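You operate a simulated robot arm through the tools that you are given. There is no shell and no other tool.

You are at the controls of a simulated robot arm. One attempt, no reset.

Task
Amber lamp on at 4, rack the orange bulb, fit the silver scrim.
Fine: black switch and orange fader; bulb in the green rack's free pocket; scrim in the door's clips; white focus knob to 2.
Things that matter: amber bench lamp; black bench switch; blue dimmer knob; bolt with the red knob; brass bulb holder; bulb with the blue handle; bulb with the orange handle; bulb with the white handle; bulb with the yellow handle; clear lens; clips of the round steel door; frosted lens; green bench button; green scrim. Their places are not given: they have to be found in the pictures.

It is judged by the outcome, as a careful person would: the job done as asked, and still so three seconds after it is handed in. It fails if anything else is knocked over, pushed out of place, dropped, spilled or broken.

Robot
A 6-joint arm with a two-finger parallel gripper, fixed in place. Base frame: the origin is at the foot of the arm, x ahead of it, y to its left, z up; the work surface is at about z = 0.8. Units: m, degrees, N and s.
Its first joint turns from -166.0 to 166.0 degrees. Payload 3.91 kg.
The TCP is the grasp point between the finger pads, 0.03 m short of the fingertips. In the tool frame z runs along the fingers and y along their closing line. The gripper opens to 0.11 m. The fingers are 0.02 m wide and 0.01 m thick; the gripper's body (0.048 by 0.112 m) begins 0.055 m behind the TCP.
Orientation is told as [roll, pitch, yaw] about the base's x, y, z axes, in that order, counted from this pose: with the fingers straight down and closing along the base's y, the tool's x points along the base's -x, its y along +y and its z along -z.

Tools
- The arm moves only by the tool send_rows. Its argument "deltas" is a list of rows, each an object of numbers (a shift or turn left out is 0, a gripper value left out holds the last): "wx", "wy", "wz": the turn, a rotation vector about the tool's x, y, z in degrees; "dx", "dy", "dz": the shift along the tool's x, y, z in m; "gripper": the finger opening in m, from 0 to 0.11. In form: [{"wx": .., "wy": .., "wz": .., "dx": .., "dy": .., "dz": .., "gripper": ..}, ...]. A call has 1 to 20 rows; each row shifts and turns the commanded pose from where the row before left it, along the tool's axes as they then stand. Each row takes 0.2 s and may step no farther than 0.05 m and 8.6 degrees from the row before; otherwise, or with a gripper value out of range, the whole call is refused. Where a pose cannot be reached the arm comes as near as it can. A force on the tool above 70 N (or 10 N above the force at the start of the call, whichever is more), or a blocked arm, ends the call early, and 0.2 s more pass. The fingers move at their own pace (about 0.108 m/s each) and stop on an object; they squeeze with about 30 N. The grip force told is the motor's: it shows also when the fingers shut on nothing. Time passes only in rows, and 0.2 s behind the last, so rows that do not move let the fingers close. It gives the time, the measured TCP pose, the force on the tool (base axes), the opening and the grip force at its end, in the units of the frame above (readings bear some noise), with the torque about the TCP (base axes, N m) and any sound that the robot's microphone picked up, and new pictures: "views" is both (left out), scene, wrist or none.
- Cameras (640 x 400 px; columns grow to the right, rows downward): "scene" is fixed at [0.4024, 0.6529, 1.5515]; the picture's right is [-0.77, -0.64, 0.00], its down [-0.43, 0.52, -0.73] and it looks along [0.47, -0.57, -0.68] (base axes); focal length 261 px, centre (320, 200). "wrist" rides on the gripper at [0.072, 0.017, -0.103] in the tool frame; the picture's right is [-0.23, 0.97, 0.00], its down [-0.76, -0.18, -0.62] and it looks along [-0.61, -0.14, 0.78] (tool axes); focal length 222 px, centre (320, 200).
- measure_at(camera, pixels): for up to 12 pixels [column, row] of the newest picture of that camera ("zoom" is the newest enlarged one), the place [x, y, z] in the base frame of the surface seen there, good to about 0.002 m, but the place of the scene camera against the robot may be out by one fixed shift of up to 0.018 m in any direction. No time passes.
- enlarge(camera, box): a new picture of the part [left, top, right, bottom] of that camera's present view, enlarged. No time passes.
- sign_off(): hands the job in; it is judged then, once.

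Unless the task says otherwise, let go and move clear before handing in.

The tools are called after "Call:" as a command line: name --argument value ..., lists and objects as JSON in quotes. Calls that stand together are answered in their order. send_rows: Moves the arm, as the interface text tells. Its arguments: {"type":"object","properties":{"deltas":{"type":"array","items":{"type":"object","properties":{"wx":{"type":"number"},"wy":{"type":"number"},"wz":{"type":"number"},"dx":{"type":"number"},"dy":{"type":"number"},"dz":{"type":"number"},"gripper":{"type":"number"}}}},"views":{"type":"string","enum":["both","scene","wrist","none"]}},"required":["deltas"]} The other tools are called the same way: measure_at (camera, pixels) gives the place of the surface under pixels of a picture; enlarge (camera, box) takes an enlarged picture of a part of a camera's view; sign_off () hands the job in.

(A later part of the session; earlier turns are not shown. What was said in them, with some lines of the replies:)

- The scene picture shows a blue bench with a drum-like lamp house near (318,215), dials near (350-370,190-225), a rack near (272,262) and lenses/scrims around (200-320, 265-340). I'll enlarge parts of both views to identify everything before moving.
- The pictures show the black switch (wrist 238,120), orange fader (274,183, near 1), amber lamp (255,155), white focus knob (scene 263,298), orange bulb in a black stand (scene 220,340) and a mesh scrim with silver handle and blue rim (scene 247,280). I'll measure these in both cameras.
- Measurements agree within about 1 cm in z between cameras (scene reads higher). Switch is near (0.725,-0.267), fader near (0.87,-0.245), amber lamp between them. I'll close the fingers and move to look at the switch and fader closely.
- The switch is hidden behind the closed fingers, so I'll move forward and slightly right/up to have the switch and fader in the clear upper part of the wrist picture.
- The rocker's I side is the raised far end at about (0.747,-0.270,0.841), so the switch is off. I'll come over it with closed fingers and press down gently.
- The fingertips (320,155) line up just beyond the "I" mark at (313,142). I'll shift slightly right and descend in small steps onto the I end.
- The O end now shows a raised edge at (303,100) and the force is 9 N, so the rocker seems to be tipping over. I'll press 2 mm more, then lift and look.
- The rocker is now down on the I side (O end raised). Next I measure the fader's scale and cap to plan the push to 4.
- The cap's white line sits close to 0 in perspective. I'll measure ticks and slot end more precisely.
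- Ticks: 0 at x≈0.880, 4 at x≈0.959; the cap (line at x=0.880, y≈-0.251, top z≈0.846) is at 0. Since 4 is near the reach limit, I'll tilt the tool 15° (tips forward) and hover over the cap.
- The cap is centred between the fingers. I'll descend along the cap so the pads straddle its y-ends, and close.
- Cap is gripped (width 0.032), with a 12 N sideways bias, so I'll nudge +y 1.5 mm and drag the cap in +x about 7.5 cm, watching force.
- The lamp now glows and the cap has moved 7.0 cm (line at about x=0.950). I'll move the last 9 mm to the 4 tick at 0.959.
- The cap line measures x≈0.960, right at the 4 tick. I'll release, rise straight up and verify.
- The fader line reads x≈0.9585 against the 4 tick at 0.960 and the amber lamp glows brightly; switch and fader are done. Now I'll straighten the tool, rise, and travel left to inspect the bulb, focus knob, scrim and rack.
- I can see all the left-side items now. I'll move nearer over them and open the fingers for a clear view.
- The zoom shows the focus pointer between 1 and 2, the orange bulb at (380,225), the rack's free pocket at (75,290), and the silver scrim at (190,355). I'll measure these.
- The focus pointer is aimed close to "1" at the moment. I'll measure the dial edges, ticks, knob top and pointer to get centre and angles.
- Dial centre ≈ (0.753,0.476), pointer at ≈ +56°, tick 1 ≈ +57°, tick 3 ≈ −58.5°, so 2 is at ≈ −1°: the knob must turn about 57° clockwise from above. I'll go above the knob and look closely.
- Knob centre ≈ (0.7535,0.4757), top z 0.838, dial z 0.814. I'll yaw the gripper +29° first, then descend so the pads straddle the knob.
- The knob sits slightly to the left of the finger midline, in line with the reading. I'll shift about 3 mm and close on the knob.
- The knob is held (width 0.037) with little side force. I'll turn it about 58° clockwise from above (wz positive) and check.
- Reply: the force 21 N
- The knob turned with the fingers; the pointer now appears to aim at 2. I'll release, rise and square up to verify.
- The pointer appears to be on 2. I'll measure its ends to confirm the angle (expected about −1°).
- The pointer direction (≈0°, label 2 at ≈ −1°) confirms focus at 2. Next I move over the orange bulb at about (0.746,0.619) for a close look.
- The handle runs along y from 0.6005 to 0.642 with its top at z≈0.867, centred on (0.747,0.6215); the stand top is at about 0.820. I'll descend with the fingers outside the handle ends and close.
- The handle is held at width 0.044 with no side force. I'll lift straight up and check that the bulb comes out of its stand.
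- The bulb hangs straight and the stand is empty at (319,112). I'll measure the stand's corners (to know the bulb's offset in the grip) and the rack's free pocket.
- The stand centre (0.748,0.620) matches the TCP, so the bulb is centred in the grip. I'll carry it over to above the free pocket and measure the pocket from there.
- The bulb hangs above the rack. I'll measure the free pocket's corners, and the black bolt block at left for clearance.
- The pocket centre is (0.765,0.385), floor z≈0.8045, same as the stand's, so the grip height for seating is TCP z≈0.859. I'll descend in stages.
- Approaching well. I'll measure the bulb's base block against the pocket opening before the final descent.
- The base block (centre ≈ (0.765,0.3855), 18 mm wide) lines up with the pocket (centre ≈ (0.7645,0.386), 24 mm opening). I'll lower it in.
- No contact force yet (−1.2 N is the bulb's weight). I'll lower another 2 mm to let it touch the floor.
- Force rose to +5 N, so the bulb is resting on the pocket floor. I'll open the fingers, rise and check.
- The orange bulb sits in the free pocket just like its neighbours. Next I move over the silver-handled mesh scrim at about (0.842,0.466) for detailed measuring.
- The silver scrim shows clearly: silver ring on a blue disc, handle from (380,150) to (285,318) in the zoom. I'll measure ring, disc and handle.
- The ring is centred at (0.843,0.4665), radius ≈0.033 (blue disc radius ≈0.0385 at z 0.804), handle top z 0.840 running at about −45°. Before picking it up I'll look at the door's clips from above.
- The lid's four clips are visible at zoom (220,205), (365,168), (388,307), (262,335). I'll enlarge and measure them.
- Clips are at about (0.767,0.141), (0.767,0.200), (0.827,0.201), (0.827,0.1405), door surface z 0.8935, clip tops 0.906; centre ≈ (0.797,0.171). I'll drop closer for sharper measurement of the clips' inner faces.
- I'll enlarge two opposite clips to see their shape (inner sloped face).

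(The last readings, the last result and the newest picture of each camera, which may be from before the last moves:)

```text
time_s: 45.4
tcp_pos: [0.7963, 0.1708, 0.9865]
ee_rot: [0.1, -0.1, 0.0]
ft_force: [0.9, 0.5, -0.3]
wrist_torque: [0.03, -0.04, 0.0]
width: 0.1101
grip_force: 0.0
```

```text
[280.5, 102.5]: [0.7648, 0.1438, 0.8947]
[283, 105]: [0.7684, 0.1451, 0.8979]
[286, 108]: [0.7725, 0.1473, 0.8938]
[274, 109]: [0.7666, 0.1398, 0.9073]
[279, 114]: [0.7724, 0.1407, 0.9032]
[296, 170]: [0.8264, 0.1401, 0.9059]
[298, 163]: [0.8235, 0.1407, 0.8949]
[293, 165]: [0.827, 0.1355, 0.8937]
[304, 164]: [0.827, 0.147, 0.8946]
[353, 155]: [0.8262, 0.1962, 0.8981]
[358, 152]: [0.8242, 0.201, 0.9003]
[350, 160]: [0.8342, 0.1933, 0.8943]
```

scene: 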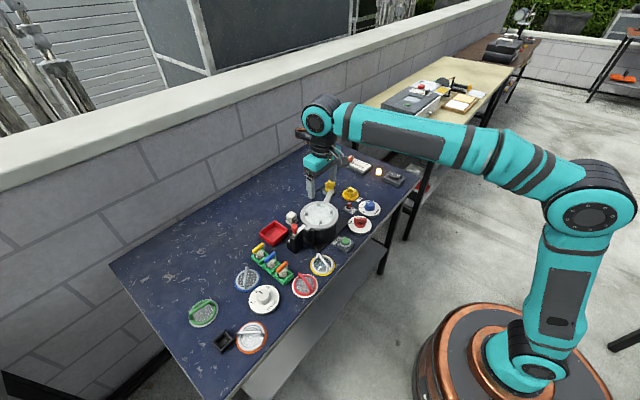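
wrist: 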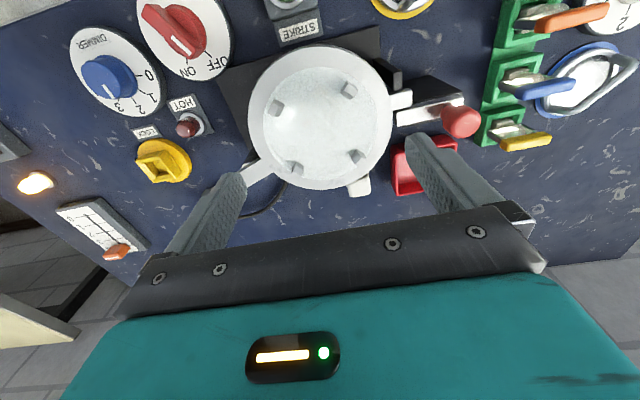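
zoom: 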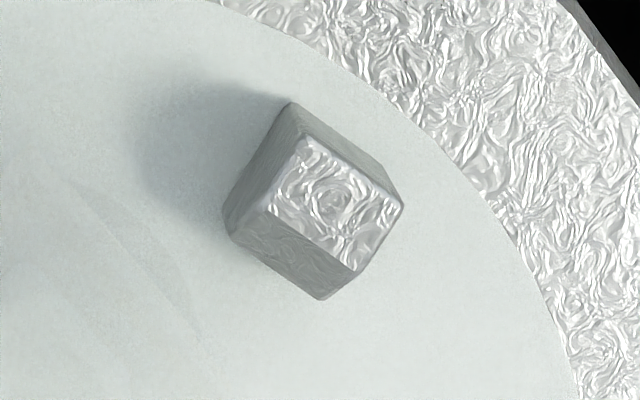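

Clips' inner lip radius is about 0.036 around centre (0.7975,0.171) and the scrim ring radius is ≈0.0335, so it drops in between them. I'll go back over the scrim and yaw −45° so the fingers close across its handle.

Call:
send_rows --deltas '[{"dz": -0.02, "gripper": 0.05}, {"dx": -0.0066, "dy": 0.0422}, {"dx": -0.0066, "dy": 0.0422}, {"dx": -0.0066, "dy": 0.0422}, {"dx": -0.0066, "dy": 0.0422}, {"dx": -0.0066, "dy": 0.0422}, {"dx": -0.0066, "dy": 0.0422}, {"dx": -0.0066, "dy": 0.0422}, {"wz": 7.5, "dz": 0.02}, {"wz": 7.5, "dz": 0.02}, {"wz": 7.5, "dz": 0.02}, {"wz": 7.5}, {"wz": 7.5}, {"wz": 7.5}, {}, {}]' --views "both"

Call:
enlarge --camera "wrist" --box '[240, 60, 400, 200]'

```text
time_s: 48.8
tcp_pos: [0.8417, 0.4656, 0.9455]
ee_rot: [0.0, 0.0, -45.0]
ft_force: [0.3, -0.8, -0.6]
wrist_torque: [-0.01, 0.03, 0.03]
width: 0.0503
grip_force: 0.0
```

scene: 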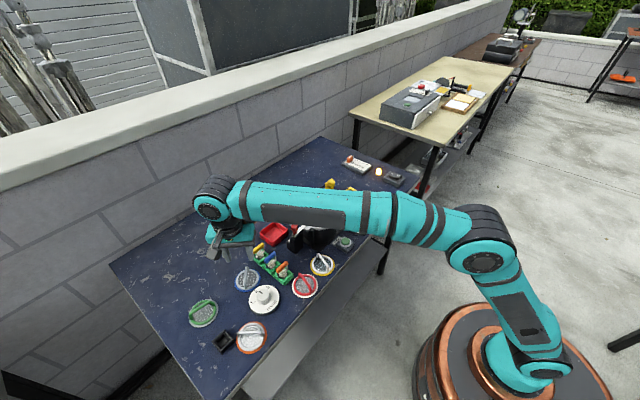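
wrist: 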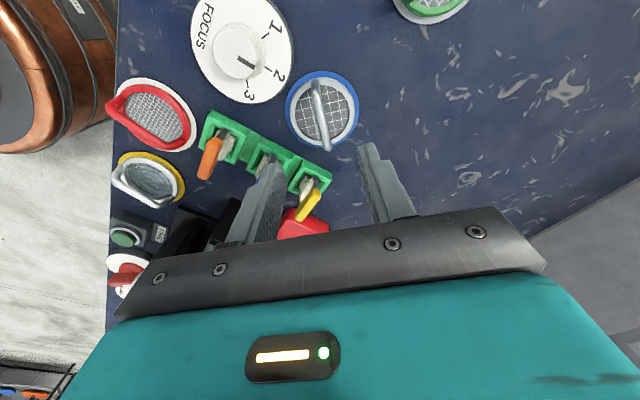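

```text
2.86 times, centred on (320, 130) of wrist
```

zoom: 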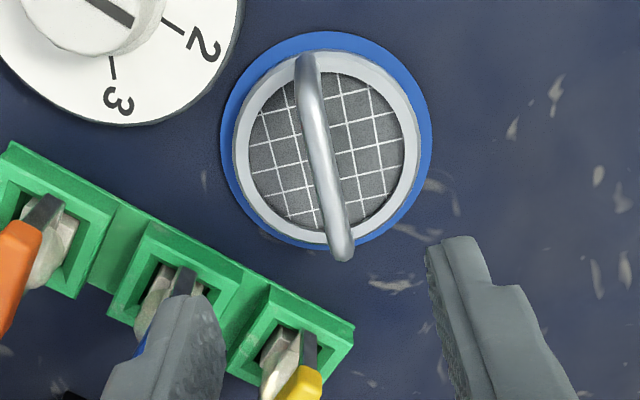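

The handle now runs along the tool's x axis. I'll measure the handle and ring from this view to fine-tune the position.

Call:
measure_at --camera "zoom" --pixels '[[308, 85], [315, 125], [322, 160], [330, 200], [338, 235], [234, 150], [416, 140], [322, 53], [300, 240], [322, 240], [306, 65], [342, 250]]'

```text
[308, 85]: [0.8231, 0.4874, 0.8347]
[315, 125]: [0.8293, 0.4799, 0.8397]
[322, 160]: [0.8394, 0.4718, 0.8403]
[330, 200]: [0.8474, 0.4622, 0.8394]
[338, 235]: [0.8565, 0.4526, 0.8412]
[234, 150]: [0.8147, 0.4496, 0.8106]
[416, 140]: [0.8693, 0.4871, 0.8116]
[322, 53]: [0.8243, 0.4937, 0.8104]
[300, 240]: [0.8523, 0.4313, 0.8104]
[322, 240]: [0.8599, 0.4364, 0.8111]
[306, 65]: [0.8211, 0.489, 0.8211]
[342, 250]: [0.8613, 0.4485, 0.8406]
```

Handle line passes through (0.8432,0.4664) at −45°, so I need about 1.5 mm shift. I'll descend to TCP z≈0.848 (tips at 0.818, mesh at 0.808) and close on the handle.

Call:
send_rows --deltas '[{"dx": -0.001, "dy": 0.0015, "dz": 0.03}, {"dz": 0.03}, {"dz": 0.02}, {"dz": 0.0125}, {"dz": 0.005}, {}, {"gripper": 0.0}, {}, {}, {}]' --views "both"

Call:
enlarge --camera "wrist" --box '[240, 60, 400, 200]'

```text
time_s: 51.0
tcp_pos: [0.8432, 0.4647, 0.8489]
ee_rot: [0.1, 0.0, -45.0]
ft_force: [0.1, 0.5, -0.6]
wrist_torque: [0.01, -0.01, 0.0]
width: 0.0092
grip_force: 29.6
```

scene: 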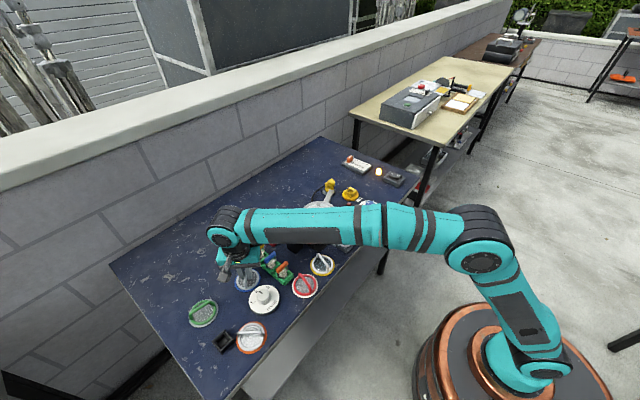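
wrist: 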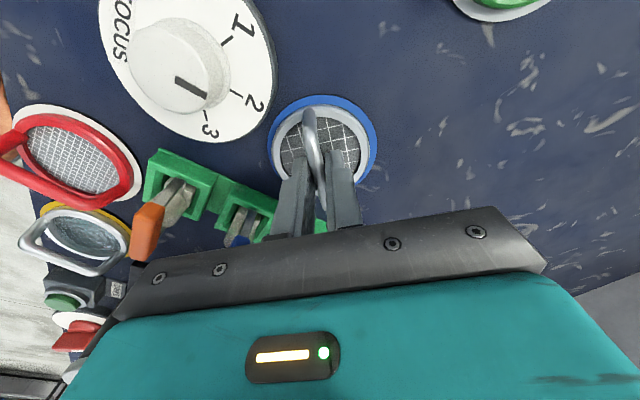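

```text
2.86 times, centred on (320, 130) of wrist
```

zoom: 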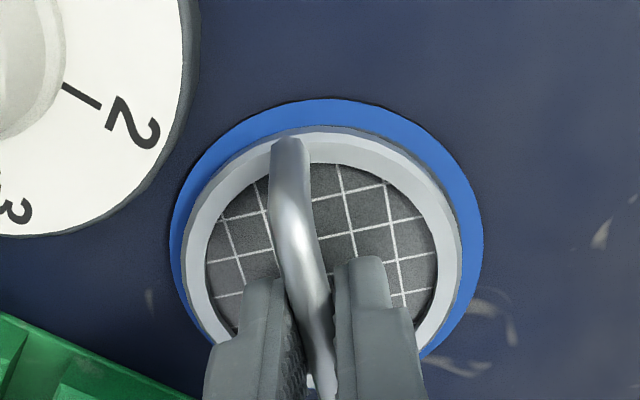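

Handle is gripped (width 9 mm). I'll lift straight up and check that the scrim comes up level and whether the blue disc stays.

Call:
send_rows --deltas '[{"dz": -0.01}, {"dz": -0.02}, {"dz": -0.03}, {"dz": -0.04}, {"dz": -0.04}, {}]' --views "both"

Call:
enlarge --camera "wrist" --box '[240, 60, 400, 200]'

Call:
enlarge --camera "scene" --box '[190, 220, 290, 300]'

```text
time_s: 52.4
tcp_pos: [0.8457, 0.4682, 0.9891]
ee_rot: [0.0, 0.0, -45.0]
ft_force: [0.0, -0.6, -0.9]
wrist_torque: [0.01, -0.01, 0.0]
width: 0.009
grip_force: 30.1
```

scene: 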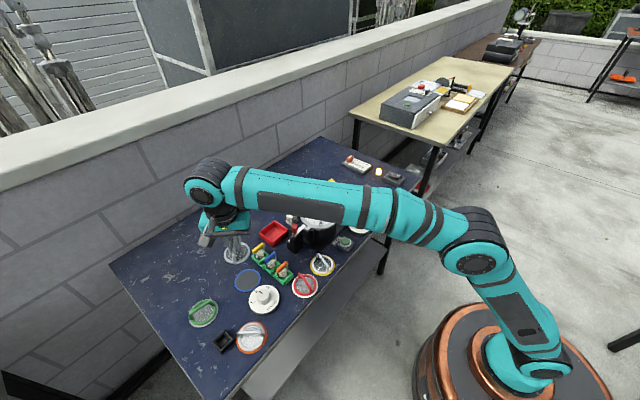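
wrist: 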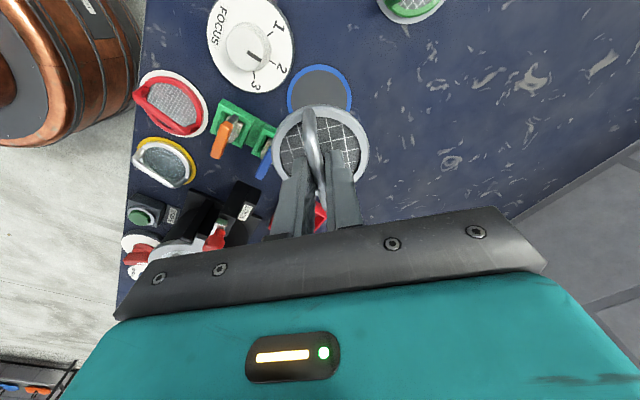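

```text
2.86 times, centred on (320, 130) of wrist
```

zoom: 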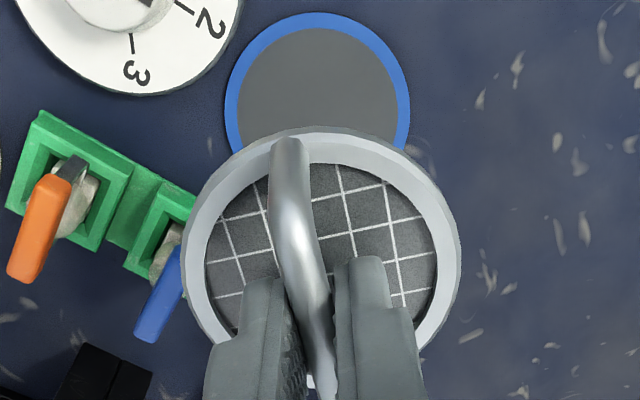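

```text
5.00 times, centred on (240, 260) of scene
```

zoom: 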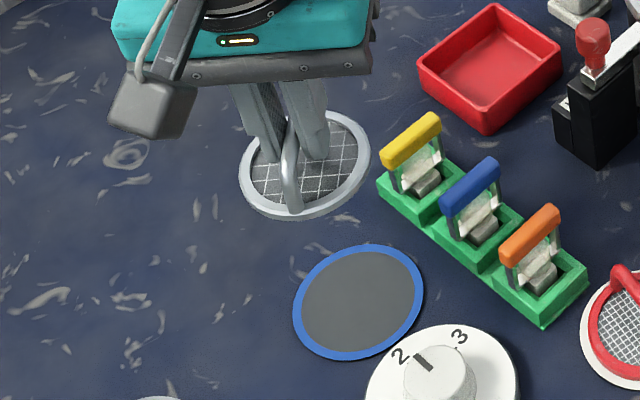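

The scrim came up level and the blue ring stays as a mat on the bench. I'll measure the ring's position relative to the TCP for accurate placing.

Call:
enlarge --camera "wrist" --box '[260, 90, 380, 200]'

Call:
measure_at --camera "wrist" --pixels '[[274.5, 149], [366.5, 144], [318, 107.5], [289, 118], [351, 119], [283, 170], [363, 163], [330, 118], [300, 140], [345, 140]]'

```text
3.64 times, centred on (320, 145) of wrist
```

zoom: 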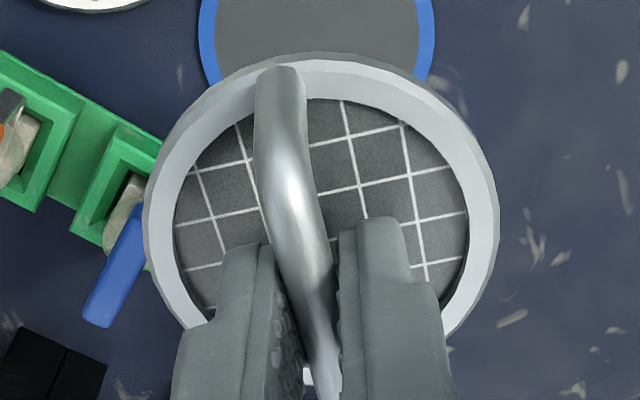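

```text
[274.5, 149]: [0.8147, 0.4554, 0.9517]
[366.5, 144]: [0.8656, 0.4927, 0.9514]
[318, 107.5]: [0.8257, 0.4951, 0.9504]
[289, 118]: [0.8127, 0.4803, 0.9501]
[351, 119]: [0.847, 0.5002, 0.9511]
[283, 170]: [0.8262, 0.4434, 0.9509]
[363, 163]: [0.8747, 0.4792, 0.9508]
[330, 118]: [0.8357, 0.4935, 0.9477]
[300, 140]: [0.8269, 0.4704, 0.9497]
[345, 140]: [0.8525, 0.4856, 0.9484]
```

The ring centre (≈(0.8443,0.4685)) coincides with the TCP within about 1 mm. I'll rise to z≈1.03 and carry it over to above the door centre (0.7975,0.171).

Call:
send_rows --deltas '[{"dz": -0.04}, {"dx": -0.0252, "dy": -0.0346}, {"dx": -0.0252, "dy": -0.0346}, {"dx": -0.0252, "dy": -0.0346}, {"dx": -0.0252, "dy": -0.0346}, {"dx": -0.0252, "dy": -0.0346}, {"dx": -0.0252, "dy": -0.0346}, {"dx": -0.0252, "dy": -0.0346}, {}, {}]' --views "both"

Call:
enlarge --camera "wrist" --box '[240, 40, 400, 200]'

Call:
enlarge --camera "scene" --box '[270, 160, 370, 240]'

```text
time_s: 54.6
tcp_pos: [0.7979, 0.1707, 1.0285]
ee_rot: [0.0, 0.0, -45.0]
ft_force: [-0.1, 0.2, -0.6]
wrist_torque: [0.02, 0.01, -0.03]
width: 0.009
grip_force: 30.1
```

scene: 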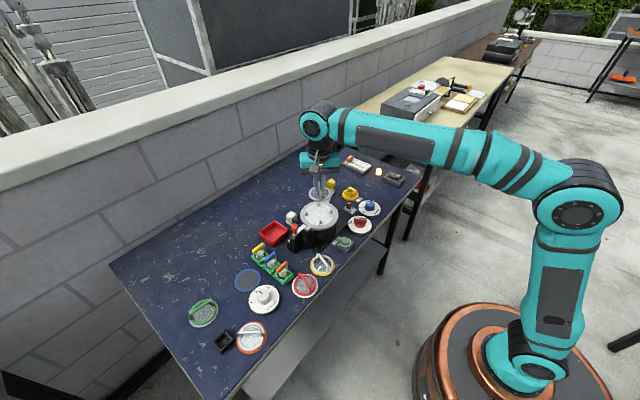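
wrist: 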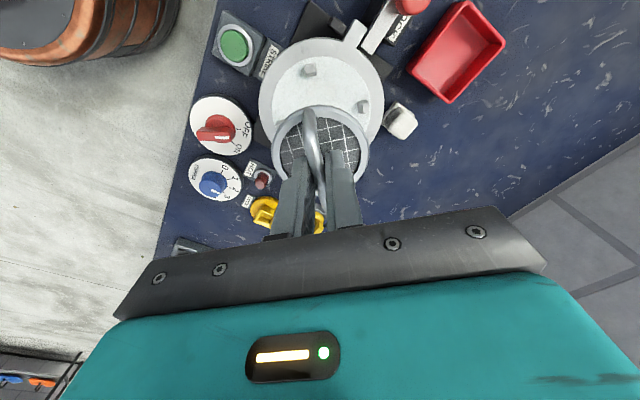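

```text
2.50 times, centred on (320, 120) of wrist
```

zoom: 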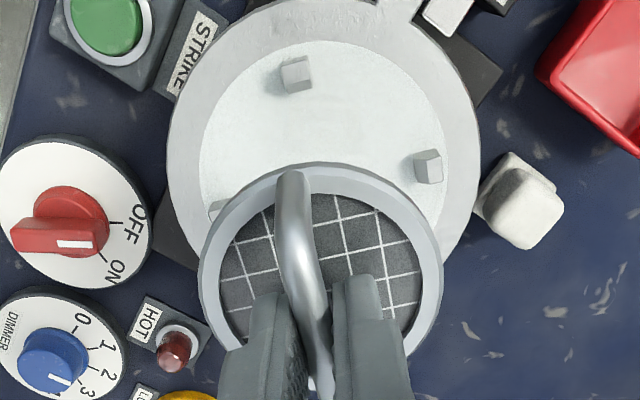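

```text
5.00 times, centred on (320, 200) of scene
```

zoom: 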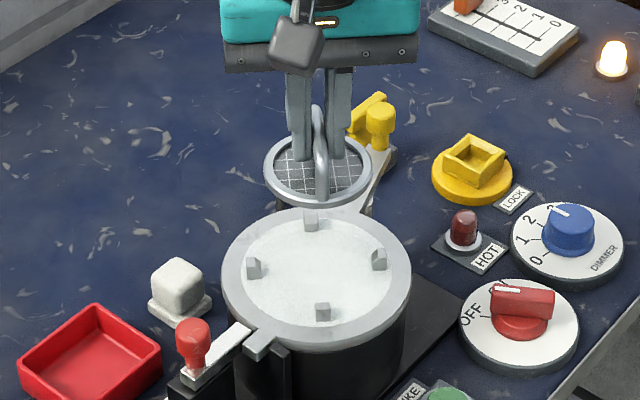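

Both the ring and three clips are visible in the wrist picture. I'll measure them together for relative alignment.

Call:
measure_at --camera "wrist" --pixels '[[274.5, 149], [366.5, 144], [318, 107.5], [289, 118], [351, 119], [283, 170], [363, 163], [311, 68], [364, 104], [278, 122]]'

Call:
enlarge --camera "wrist" --box '[265, 50, 385, 130]'

```text
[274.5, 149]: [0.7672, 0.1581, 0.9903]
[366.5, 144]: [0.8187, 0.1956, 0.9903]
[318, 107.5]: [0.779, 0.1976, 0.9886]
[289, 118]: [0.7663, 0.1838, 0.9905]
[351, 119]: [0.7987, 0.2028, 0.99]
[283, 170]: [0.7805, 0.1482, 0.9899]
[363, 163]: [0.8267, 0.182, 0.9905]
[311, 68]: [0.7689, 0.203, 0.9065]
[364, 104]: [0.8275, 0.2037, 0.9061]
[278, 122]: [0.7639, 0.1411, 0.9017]
```

```text
5.00 times, centred on (325, 90) of wrist
```

zoom: 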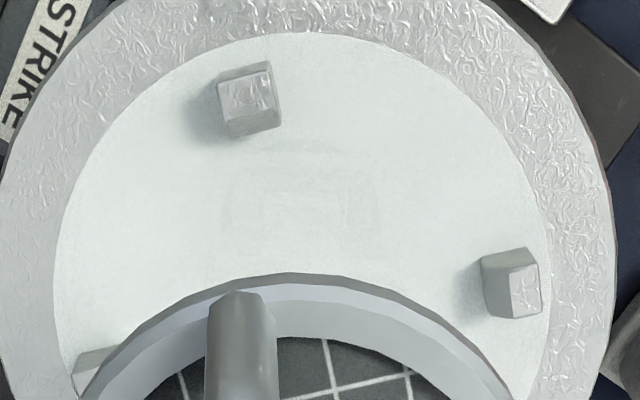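

Call:
measure_at --camera "zoom" --pixels '[[248, 92], [225, 90], [272, 78], [270, 108], [230, 115], [526, 288], [513, 275], [535, 272], [520, 308], [537, 302], [250, 128], [490, 285]]'

Call:
measure_at --camera "zoom" --pixels '[[60, 250], [545, 250], [310, 35], [3, 240], [608, 220], [310, 2], [200, 70], [440, 75], [100, 140], [520, 150]]'

```text
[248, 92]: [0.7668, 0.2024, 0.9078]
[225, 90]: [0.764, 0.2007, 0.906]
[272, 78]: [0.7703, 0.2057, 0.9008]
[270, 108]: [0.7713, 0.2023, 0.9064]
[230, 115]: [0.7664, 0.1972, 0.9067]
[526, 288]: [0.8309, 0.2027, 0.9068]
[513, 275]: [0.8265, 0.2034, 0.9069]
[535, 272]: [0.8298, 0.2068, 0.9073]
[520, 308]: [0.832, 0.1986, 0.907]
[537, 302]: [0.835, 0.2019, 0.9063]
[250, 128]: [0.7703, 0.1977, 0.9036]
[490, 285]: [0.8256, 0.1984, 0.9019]
```

```text
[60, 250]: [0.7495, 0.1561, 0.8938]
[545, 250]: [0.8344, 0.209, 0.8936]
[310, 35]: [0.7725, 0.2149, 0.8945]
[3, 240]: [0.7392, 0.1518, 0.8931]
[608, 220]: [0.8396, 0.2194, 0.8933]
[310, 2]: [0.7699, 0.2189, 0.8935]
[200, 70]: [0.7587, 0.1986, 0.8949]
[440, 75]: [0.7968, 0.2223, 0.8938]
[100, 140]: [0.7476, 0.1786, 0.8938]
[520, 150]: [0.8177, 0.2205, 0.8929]
```

The ring centre is ≈(0.7972,0.1716) and the clips' centre ≈(0.798,0.171), so alignment is within 1 mm. I'll lower to just above the clip tops and check again.

Call:
send_rows --deltas '[{"dz": 0.025}, {"dz": 0.025}, {"dz": 0.02}, {}, {}]' --views "both"

Call:
enlarge --camera "wrist" --box '[250, 60, 390, 200]'

Call:
enlarge --camera "scene" --box '[290, 180, 350, 230]'

```text
time_s: 55.8
tcp_pos: [0.7976, 0.169, 0.9574]
ee_rot: [0.0, 0.0, -45.0]
ft_force: [-0.1, 0.1, -0.1]
wrist_torque: [-0.01, 0.0, 0.0]
width: 0.0087
grip_force: 30.5
```

scene: 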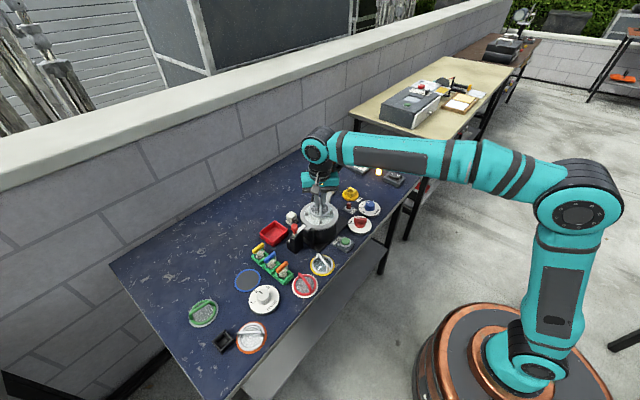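
wrist: 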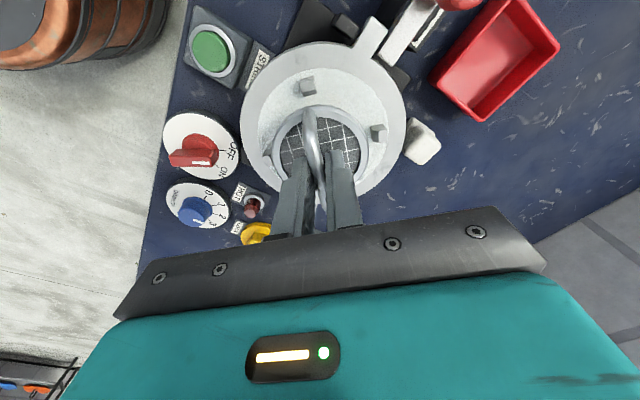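

```text
2.86 times, centred on (320, 130) of wrist
```

zoom: 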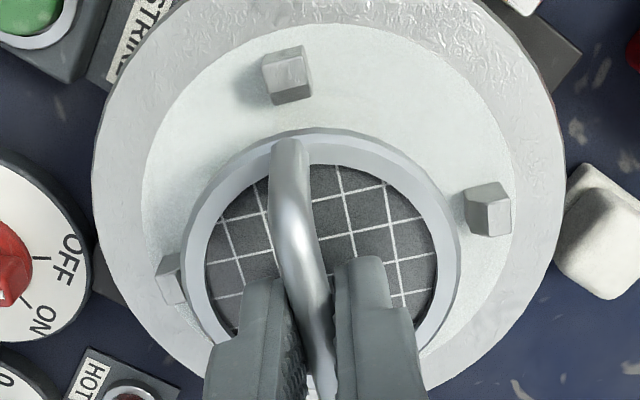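

```text
8.00 times, centred on (320, 205) of scene
```

zoom: 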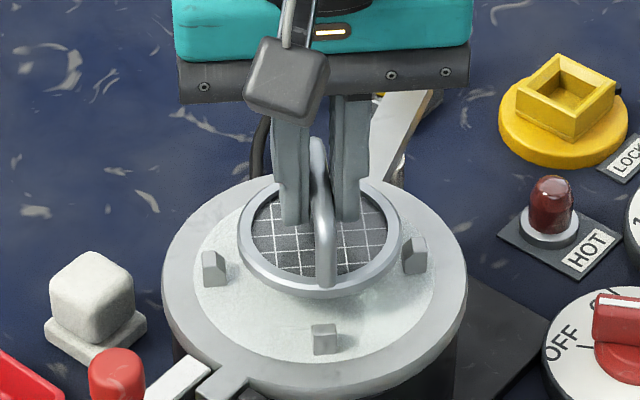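

The ring hovers just above the clips. I'll check its lateral centring from both cameras by measuring ring edges and clips.

Call:
enlarge --camera "scene" --box '[305, 195, 350, 227]'

Call:
measure_at --camera "wrist" --pixels '[[274.5, 149], [366.5, 144], [318, 107.5], [289, 118], [351, 119], [283, 170], [363, 163], [308, 86], [379, 133], [266.5, 152], [312, 95], [373, 130]]'

```text
12.50 times, centred on (328, 211) of scene
```

zoom: 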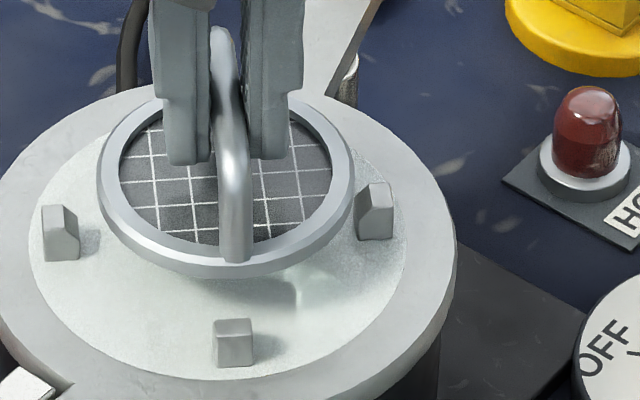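

```text
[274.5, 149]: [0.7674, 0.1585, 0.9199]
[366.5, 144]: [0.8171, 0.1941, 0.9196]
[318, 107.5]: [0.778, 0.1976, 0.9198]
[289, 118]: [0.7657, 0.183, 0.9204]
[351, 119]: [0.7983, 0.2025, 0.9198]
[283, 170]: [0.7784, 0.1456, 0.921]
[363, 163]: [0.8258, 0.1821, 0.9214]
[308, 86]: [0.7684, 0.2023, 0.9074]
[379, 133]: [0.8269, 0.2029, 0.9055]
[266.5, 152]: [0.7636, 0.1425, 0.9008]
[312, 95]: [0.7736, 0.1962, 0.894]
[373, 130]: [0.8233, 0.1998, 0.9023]
```

Scene zoom shows the ring about 1.8 mm too far to image right between the left (80) and right (357) clip lips, and the wrist agrees roughly. I'll shift ~1.4 mm in +tool-y, 0.5 mm in x, and lower between the clips.

Call:
send_rows --deltas '[{"dx": -0.0005, "dy": 0.0014}, {"dz": 0.005}, {"dz": 0.003}, {}, {}]' --views "both"

Call:
enlarge --camera "scene" --box '[300, 195, 345, 227]'

Call:
enlarge --camera "wrist" --box '[250, 60, 390, 200]'

```text
time_s: 57.0
tcp_pos: [0.7993, 0.1706, 0.9514]
ee_rot: [0.1, -0.1, -45.1]
ft_force: [-0.3, -0.3, -0.5]
wrist_torque: [0.0, 0.0, 0.02]
width: 0.009
grip_force: 29.7
```

scene: 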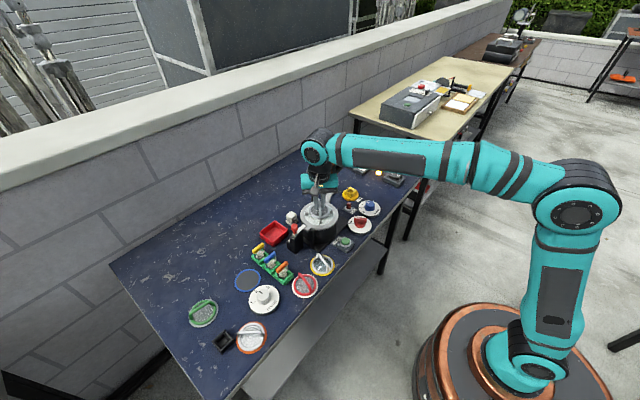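
wrist: 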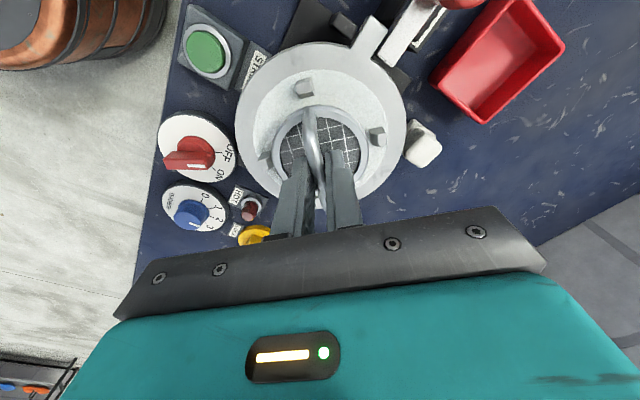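

```text
12.50 times, centred on (322, 211) of scene
```

zoom: 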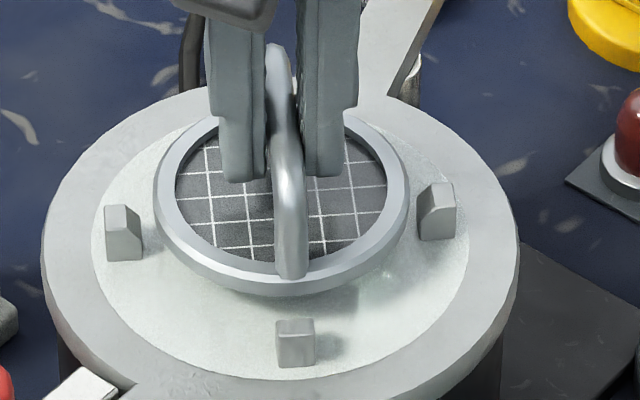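

```text
2.86 times, centred on (320, 130) of wrist
```

zoom: 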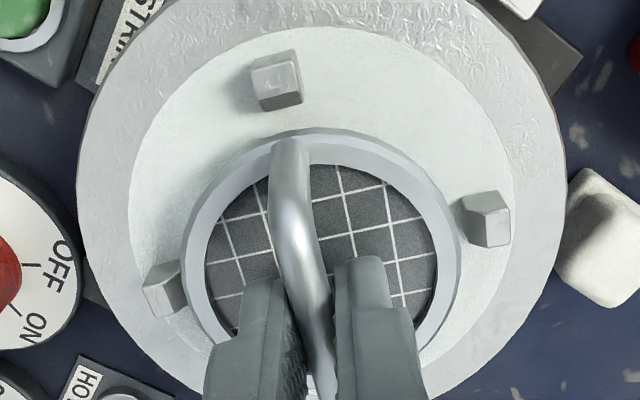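

Scene zoom now shows ring mid (281.5) versus clip mid (279.5): within 0.5 mm, and the other axis agrees numerically. I'll lower further in small steps watching the force.

Call:
send_rows --deltas '[{"dz": 0.004}, {"dz": 0.003}, {"dz": 0.002}, {}]' --views "both"

Call:
enlarge --camera "scene" --box '[300, 195, 345, 227]'

```text
time_s: 58.0
tcp_pos: [0.7985, 0.1718, 0.9407]
ee_rot: [0.0, 0.0, -45.0]
ft_force: [0.4, -0.4, -1.2]
wrist_torque: [0.01, -0.02, 0.02]
width: 0.0093
grip_force: 30.2
```

scene: 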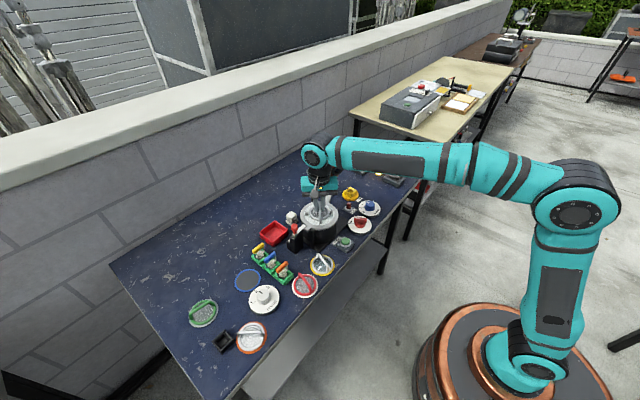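
wrist: 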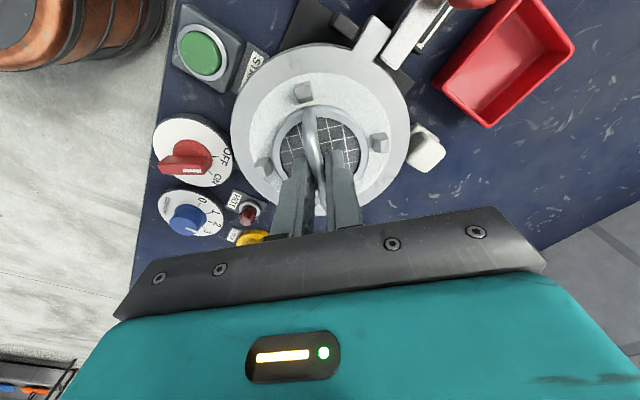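

```text
12.50 times, centred on (322, 211) of scene
```

zoom: 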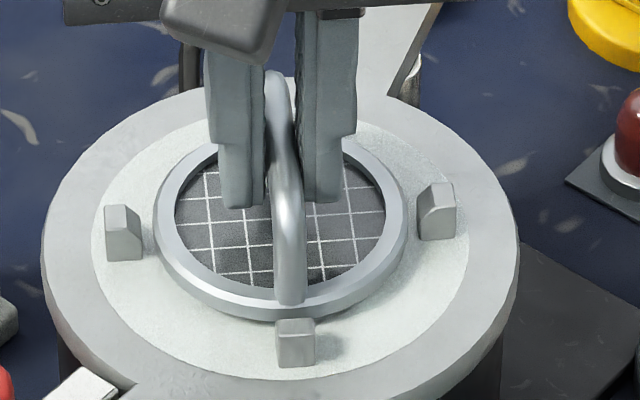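

The ring is centred between the side clips (152/407 vs 142/417). About 2.5 mm remain; I'll lower in 1 mm steps until contact.

Call:
send_rows --deltas '[{"dz": 0.001}, {"dz": 0.001}, {}, {}]' --views "none"

```text
time_s: 59.0
tcp_pos: [0.7983, 0.1706, 0.9378]
ee_rot: [0.1, 0.0, -45.0]
ft_force: [-0.1, -0.3, -0.7]
wrist_torque: [0.0, 0.0, 0.02]
width: 0.0092
grip_force: 30.1
```

Call:
send_rows --deltas '[{"dz": 0.001}, {}, {}]' --views "none"

```text
time_s: 59.8
tcp_pos: [0.7991, 0.1698, 0.938]
ee_rot: [0.0, -0.1, -45.1]
ft_force: [-0.1, 0.4, 1.9]
wrist_torque: [0.06, 0.03, -0.02]
width: 0.0092
grip_force: 29.6
```

Force turned from −0.7 to +1.9 N, so the ring is touching the door surface. I'll press 1 mm more and look.

Call:
send_rows --deltas '[{"dz": 0.001}, {}, {}]' --views "both"

Call:
enlarge --camera "scene" --box '[300, 195, 345, 227]'

Call:
enlarge --camera "wrist" --box '[250, 60, 390, 200]'

```text
time_s: 60.6
tcp_pos: [0.799, 0.1703, 0.9385]
ee_rot: [0.0, -0.1, -45.0]
ft_force: [3.5, 0.6, 11.6]
wrist_torque: [0.11, 0.06, -0.02]
width: 0.0093
grip_force: 30.1
```

scene: 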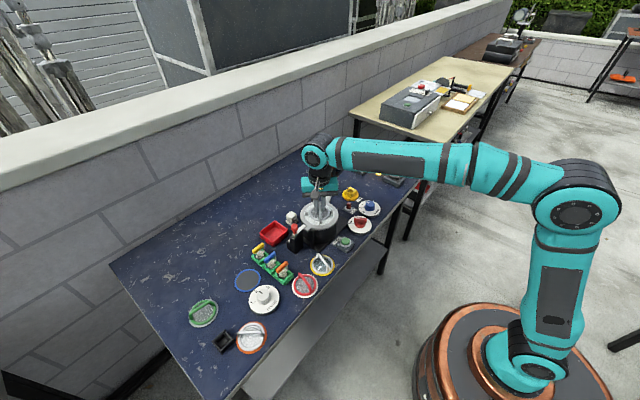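
wrist: 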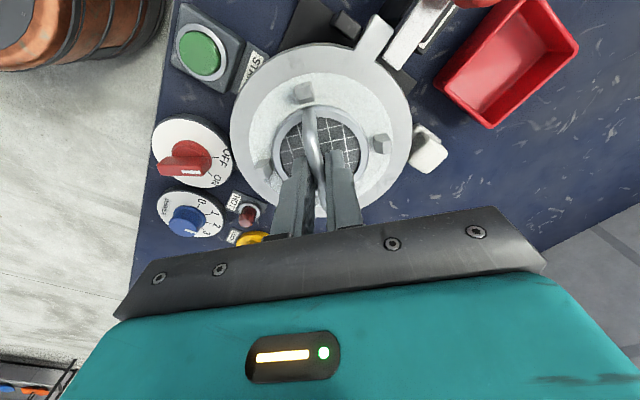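

```text
12.50 times, centred on (322, 211) of scene
```

zoom: 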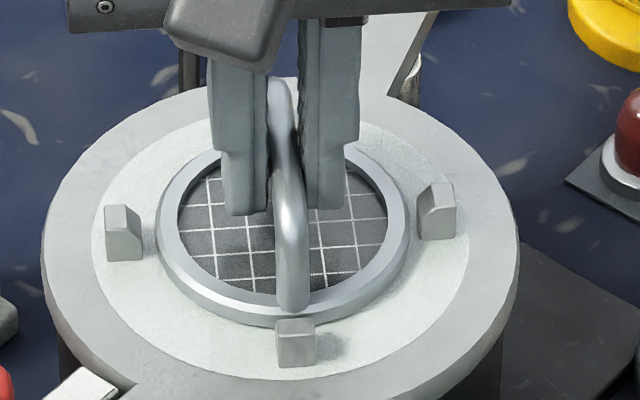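

```text
2.86 times, centred on (320, 130) of wrist
```

zoom: 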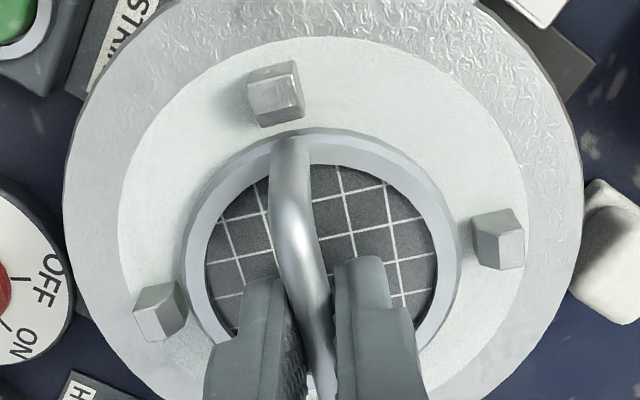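

The ring now rests flat on the door between all four clips (force 11.6 N at the expected seat height z≈0.938). I'll ease off, open the fingers a little, rise and inspect.

Call:
send_rows --deltas '[{"dz": -0.001}, {"gripper": 0.035}, {}, {}, {"dz": -0.015}, {"dz": -0.03}, {"dz": -0.03}, {}]' --views "both"

Call:
enlarge --camera "scene" --box '[295, 190, 345, 230]'

Call:
enlarge --camera "wrist" --box '[250, 40, 390, 180]'

```text
time_s: 62.4
tcp_pos: [0.7993, 0.1696, 1.0134]
ee_rot: [0.0, 0.0, -45.0]
ft_force: [0.7, 0.4, -0.6]
wrist_torque: [-0.02, -0.03, 0.01]
width: 0.0347
grip_force: 0.0
```

scene: 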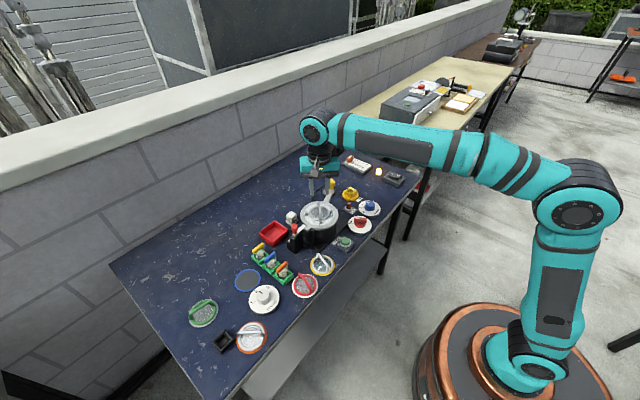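
wrist: 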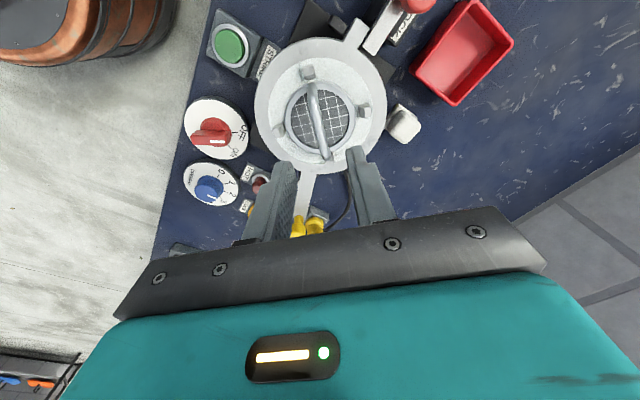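

```text
10.00 times, centred on (320, 210) of scene
```

zoom: 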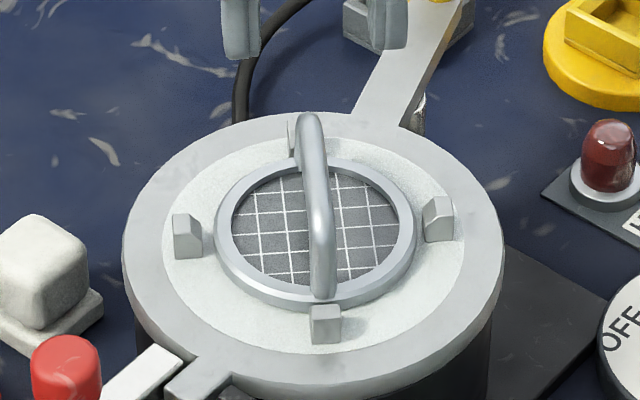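

```text
2.86 times, centred on (320, 110) of wrist
```

zoom: 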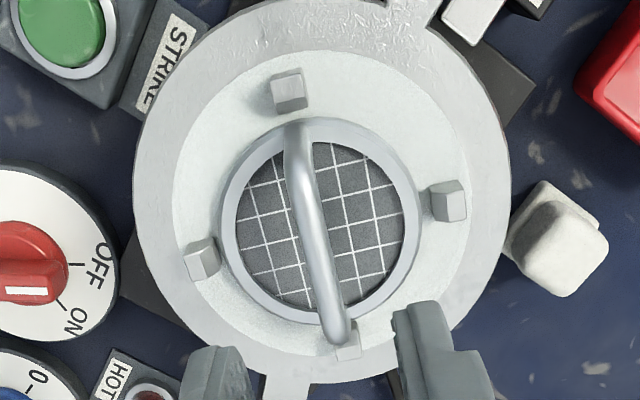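

The scrim sits between the four clips. I'll measure the ring's top at several points to be sure it's level and seated.

Call:
measure_at --camera "zoom" --pixels '[[228, 205], [412, 205], [335, 128], [265, 305], [400, 265], [245, 160], [385, 155], [350, 315], [320, 200], [290, 90], [447, 200], [200, 258]]'

Call:
enlarge --camera "scene" --box '[180, 220, 340, 360]'

Call:
enlarge --camera "scene" --box '[260, 140, 420, 240]'

```text
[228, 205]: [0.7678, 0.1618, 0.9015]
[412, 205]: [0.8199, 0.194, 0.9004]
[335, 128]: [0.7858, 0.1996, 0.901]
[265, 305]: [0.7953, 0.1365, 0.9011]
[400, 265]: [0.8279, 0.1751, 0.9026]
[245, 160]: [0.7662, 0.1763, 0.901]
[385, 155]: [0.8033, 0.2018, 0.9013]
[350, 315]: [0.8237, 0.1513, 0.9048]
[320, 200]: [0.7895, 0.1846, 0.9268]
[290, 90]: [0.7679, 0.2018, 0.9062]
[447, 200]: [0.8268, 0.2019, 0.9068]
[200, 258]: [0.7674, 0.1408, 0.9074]
```

```text
2.86 times, centred on (260, 290) of scene
```

zoom: 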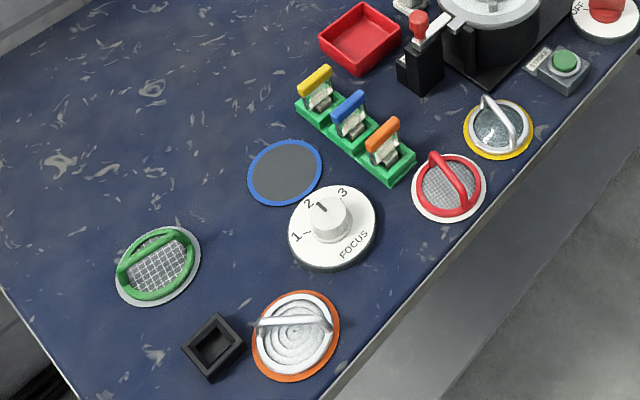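

```text
4.00 times, centred on (340, 190) of scene
```

zoom: 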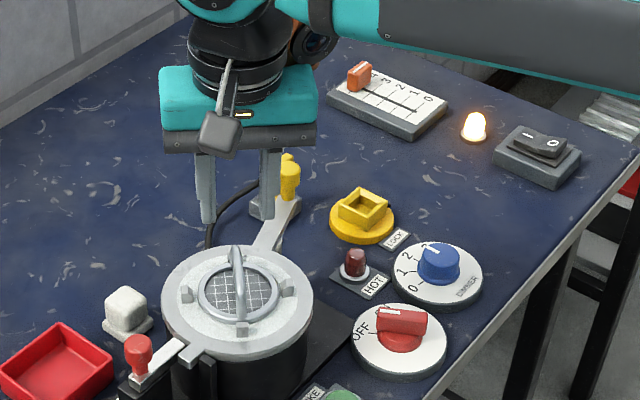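

The ring top reads a level 0.901 all round (door 0.8935 + ring 7.5 mm), below the clip tops at 0.907, and nothing else has moved. I'll raise the arm well clear and do a last check of everything.

Call:
send_rows --deltas '[{"dz": -0.04}, {"dz": -0.04}, {"dz": -0.04}, {"wz": -7.5, "dz": -0.03}, {"wz": -7.5}, {"wz": -7.5, "dx": 0.03}, {"wz": -7.5, "dx": 0.03}, {"wz": -7.5, "dx": 0.03}, {"wz": -7.5, "dx": 0.03}, {"dx": 0.03}, {}, {}]' --views "both"

Call:
enlarge --camera "wrist" --box '[0, 60, 320, 260]'

Call:
enlarge --camera "wrist" --box '[320, 40, 640, 240]'

Call:
enlarge --camera "scene" --box '[260, 140, 420, 240]'

```text
time_s: 65.0
tcp_pos: [0.6543, 0.2068, 1.164]
ee_rot: [0.1, 0.1, 0.0]
ft_force: [-0.5, -0.3, -0.4]
wrist_torque: [-0.01, -0.01, -0.01]
width: 0.0348
grip_force: 0.1
```

scene: 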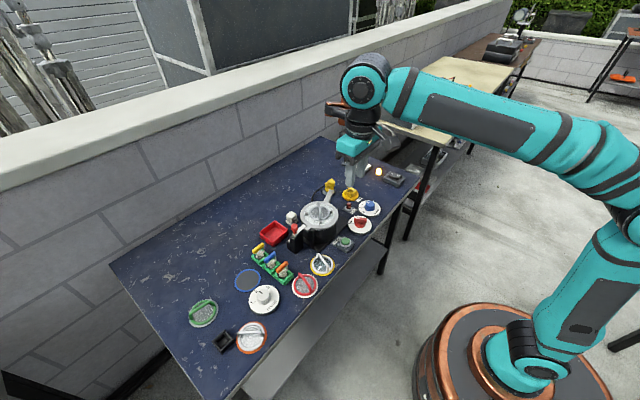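
wrist: 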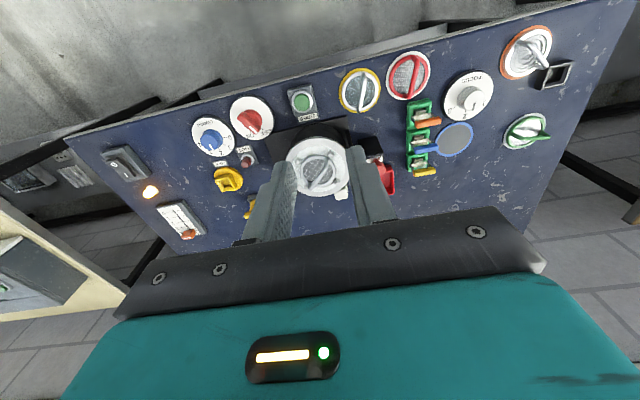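

```text
2.00 times, centred on (160, 160) of wrist
```

zoom: 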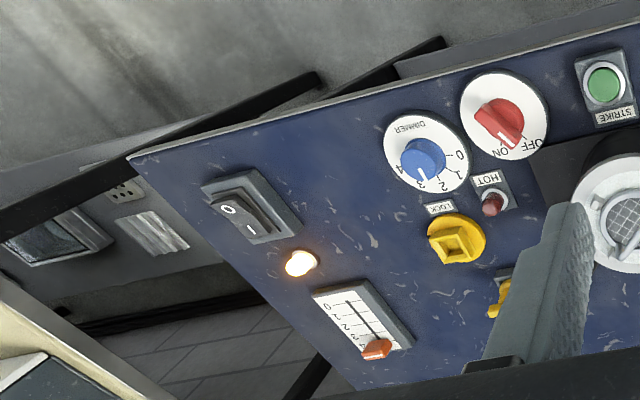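

```text
2.00 times, centred on (480, 140) of wrist
```

zoom: 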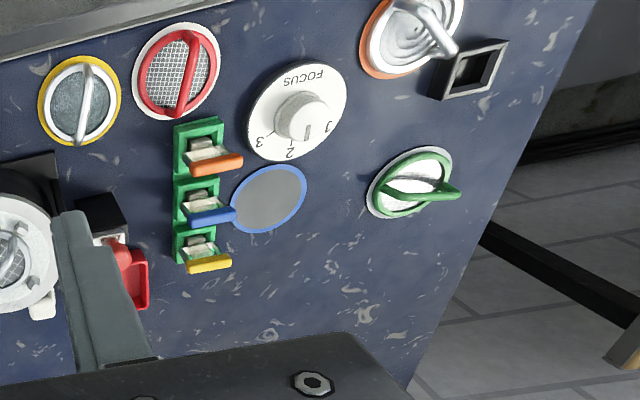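

```text
4.00 times, centred on (340, 190) of scene
```

zoom: 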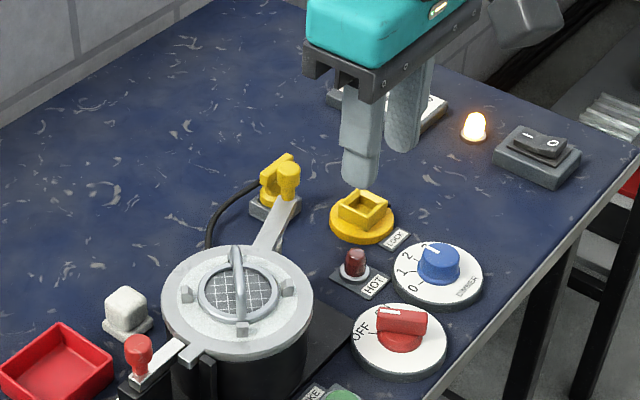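

Everything looks right: lamp glowing, rocker on I, fader at 4, bulb racked, scrim in clips. One last close check of the focus pointer and rack from the scene camera.

Call:
enlarge --camera "scene" --box '[245, 280, 285, 315]'

Call:
enlarge --camera "wrist" --box '[430, 60, 510, 130]'

```text
11.43 times, centred on (265, 298) of scene
```

zoom: 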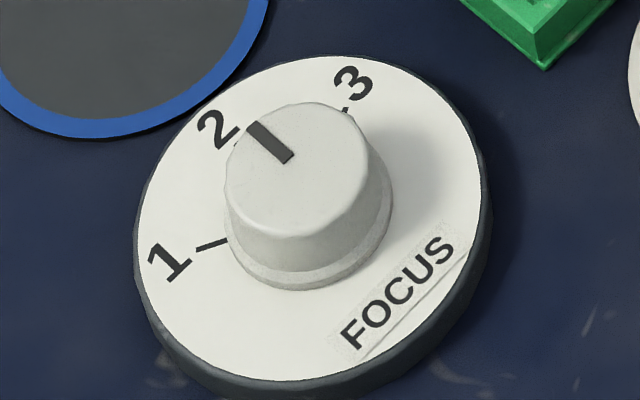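

```text
5.71 times, centred on (470, 95) of wrist
```

zoom: 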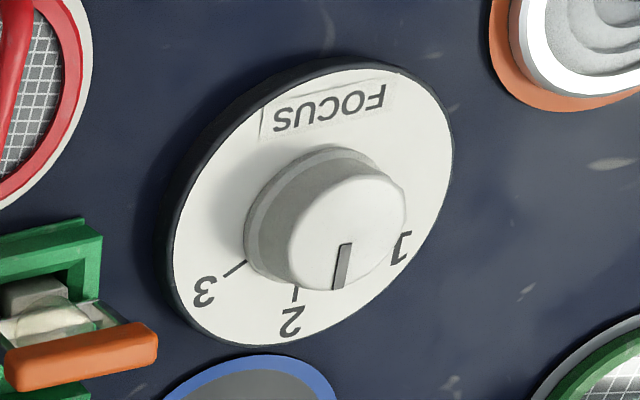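

In the wrist zoom the pointer (347,245→338,288) runs parallel to the 2 tick (297,285→295,298), so focus is at 2. All parts of the job are done and the arm is clear, so I'm handing in.

Call:
sign_off

```text
The job is handed in.
```

The last pictures show every part of the job done, and I handed it in with the gripper empty and the arm raised clear.

- **Amber lamp:** the black switch is down on I, and the lamp glows brightly. The orange fader's line is within about 1.5 mm of the 4 tick.
- **Orange bulb:** it sits in the green rack's free pocket, upright like its neighbours. Its black stand is left empty.
- **Silver scrim:** it lies level on the round steel door between all four clips, with its rim below their tops. There is about 2 mm of play around it, and I neither felt nor heard a click. The blue mat it came from stays on the bench.
- **Focus knob:** the white knob's pointer lines up with the 2 tick to within about 3 degrees.

I saw nothing else knocked, moved or dropped.
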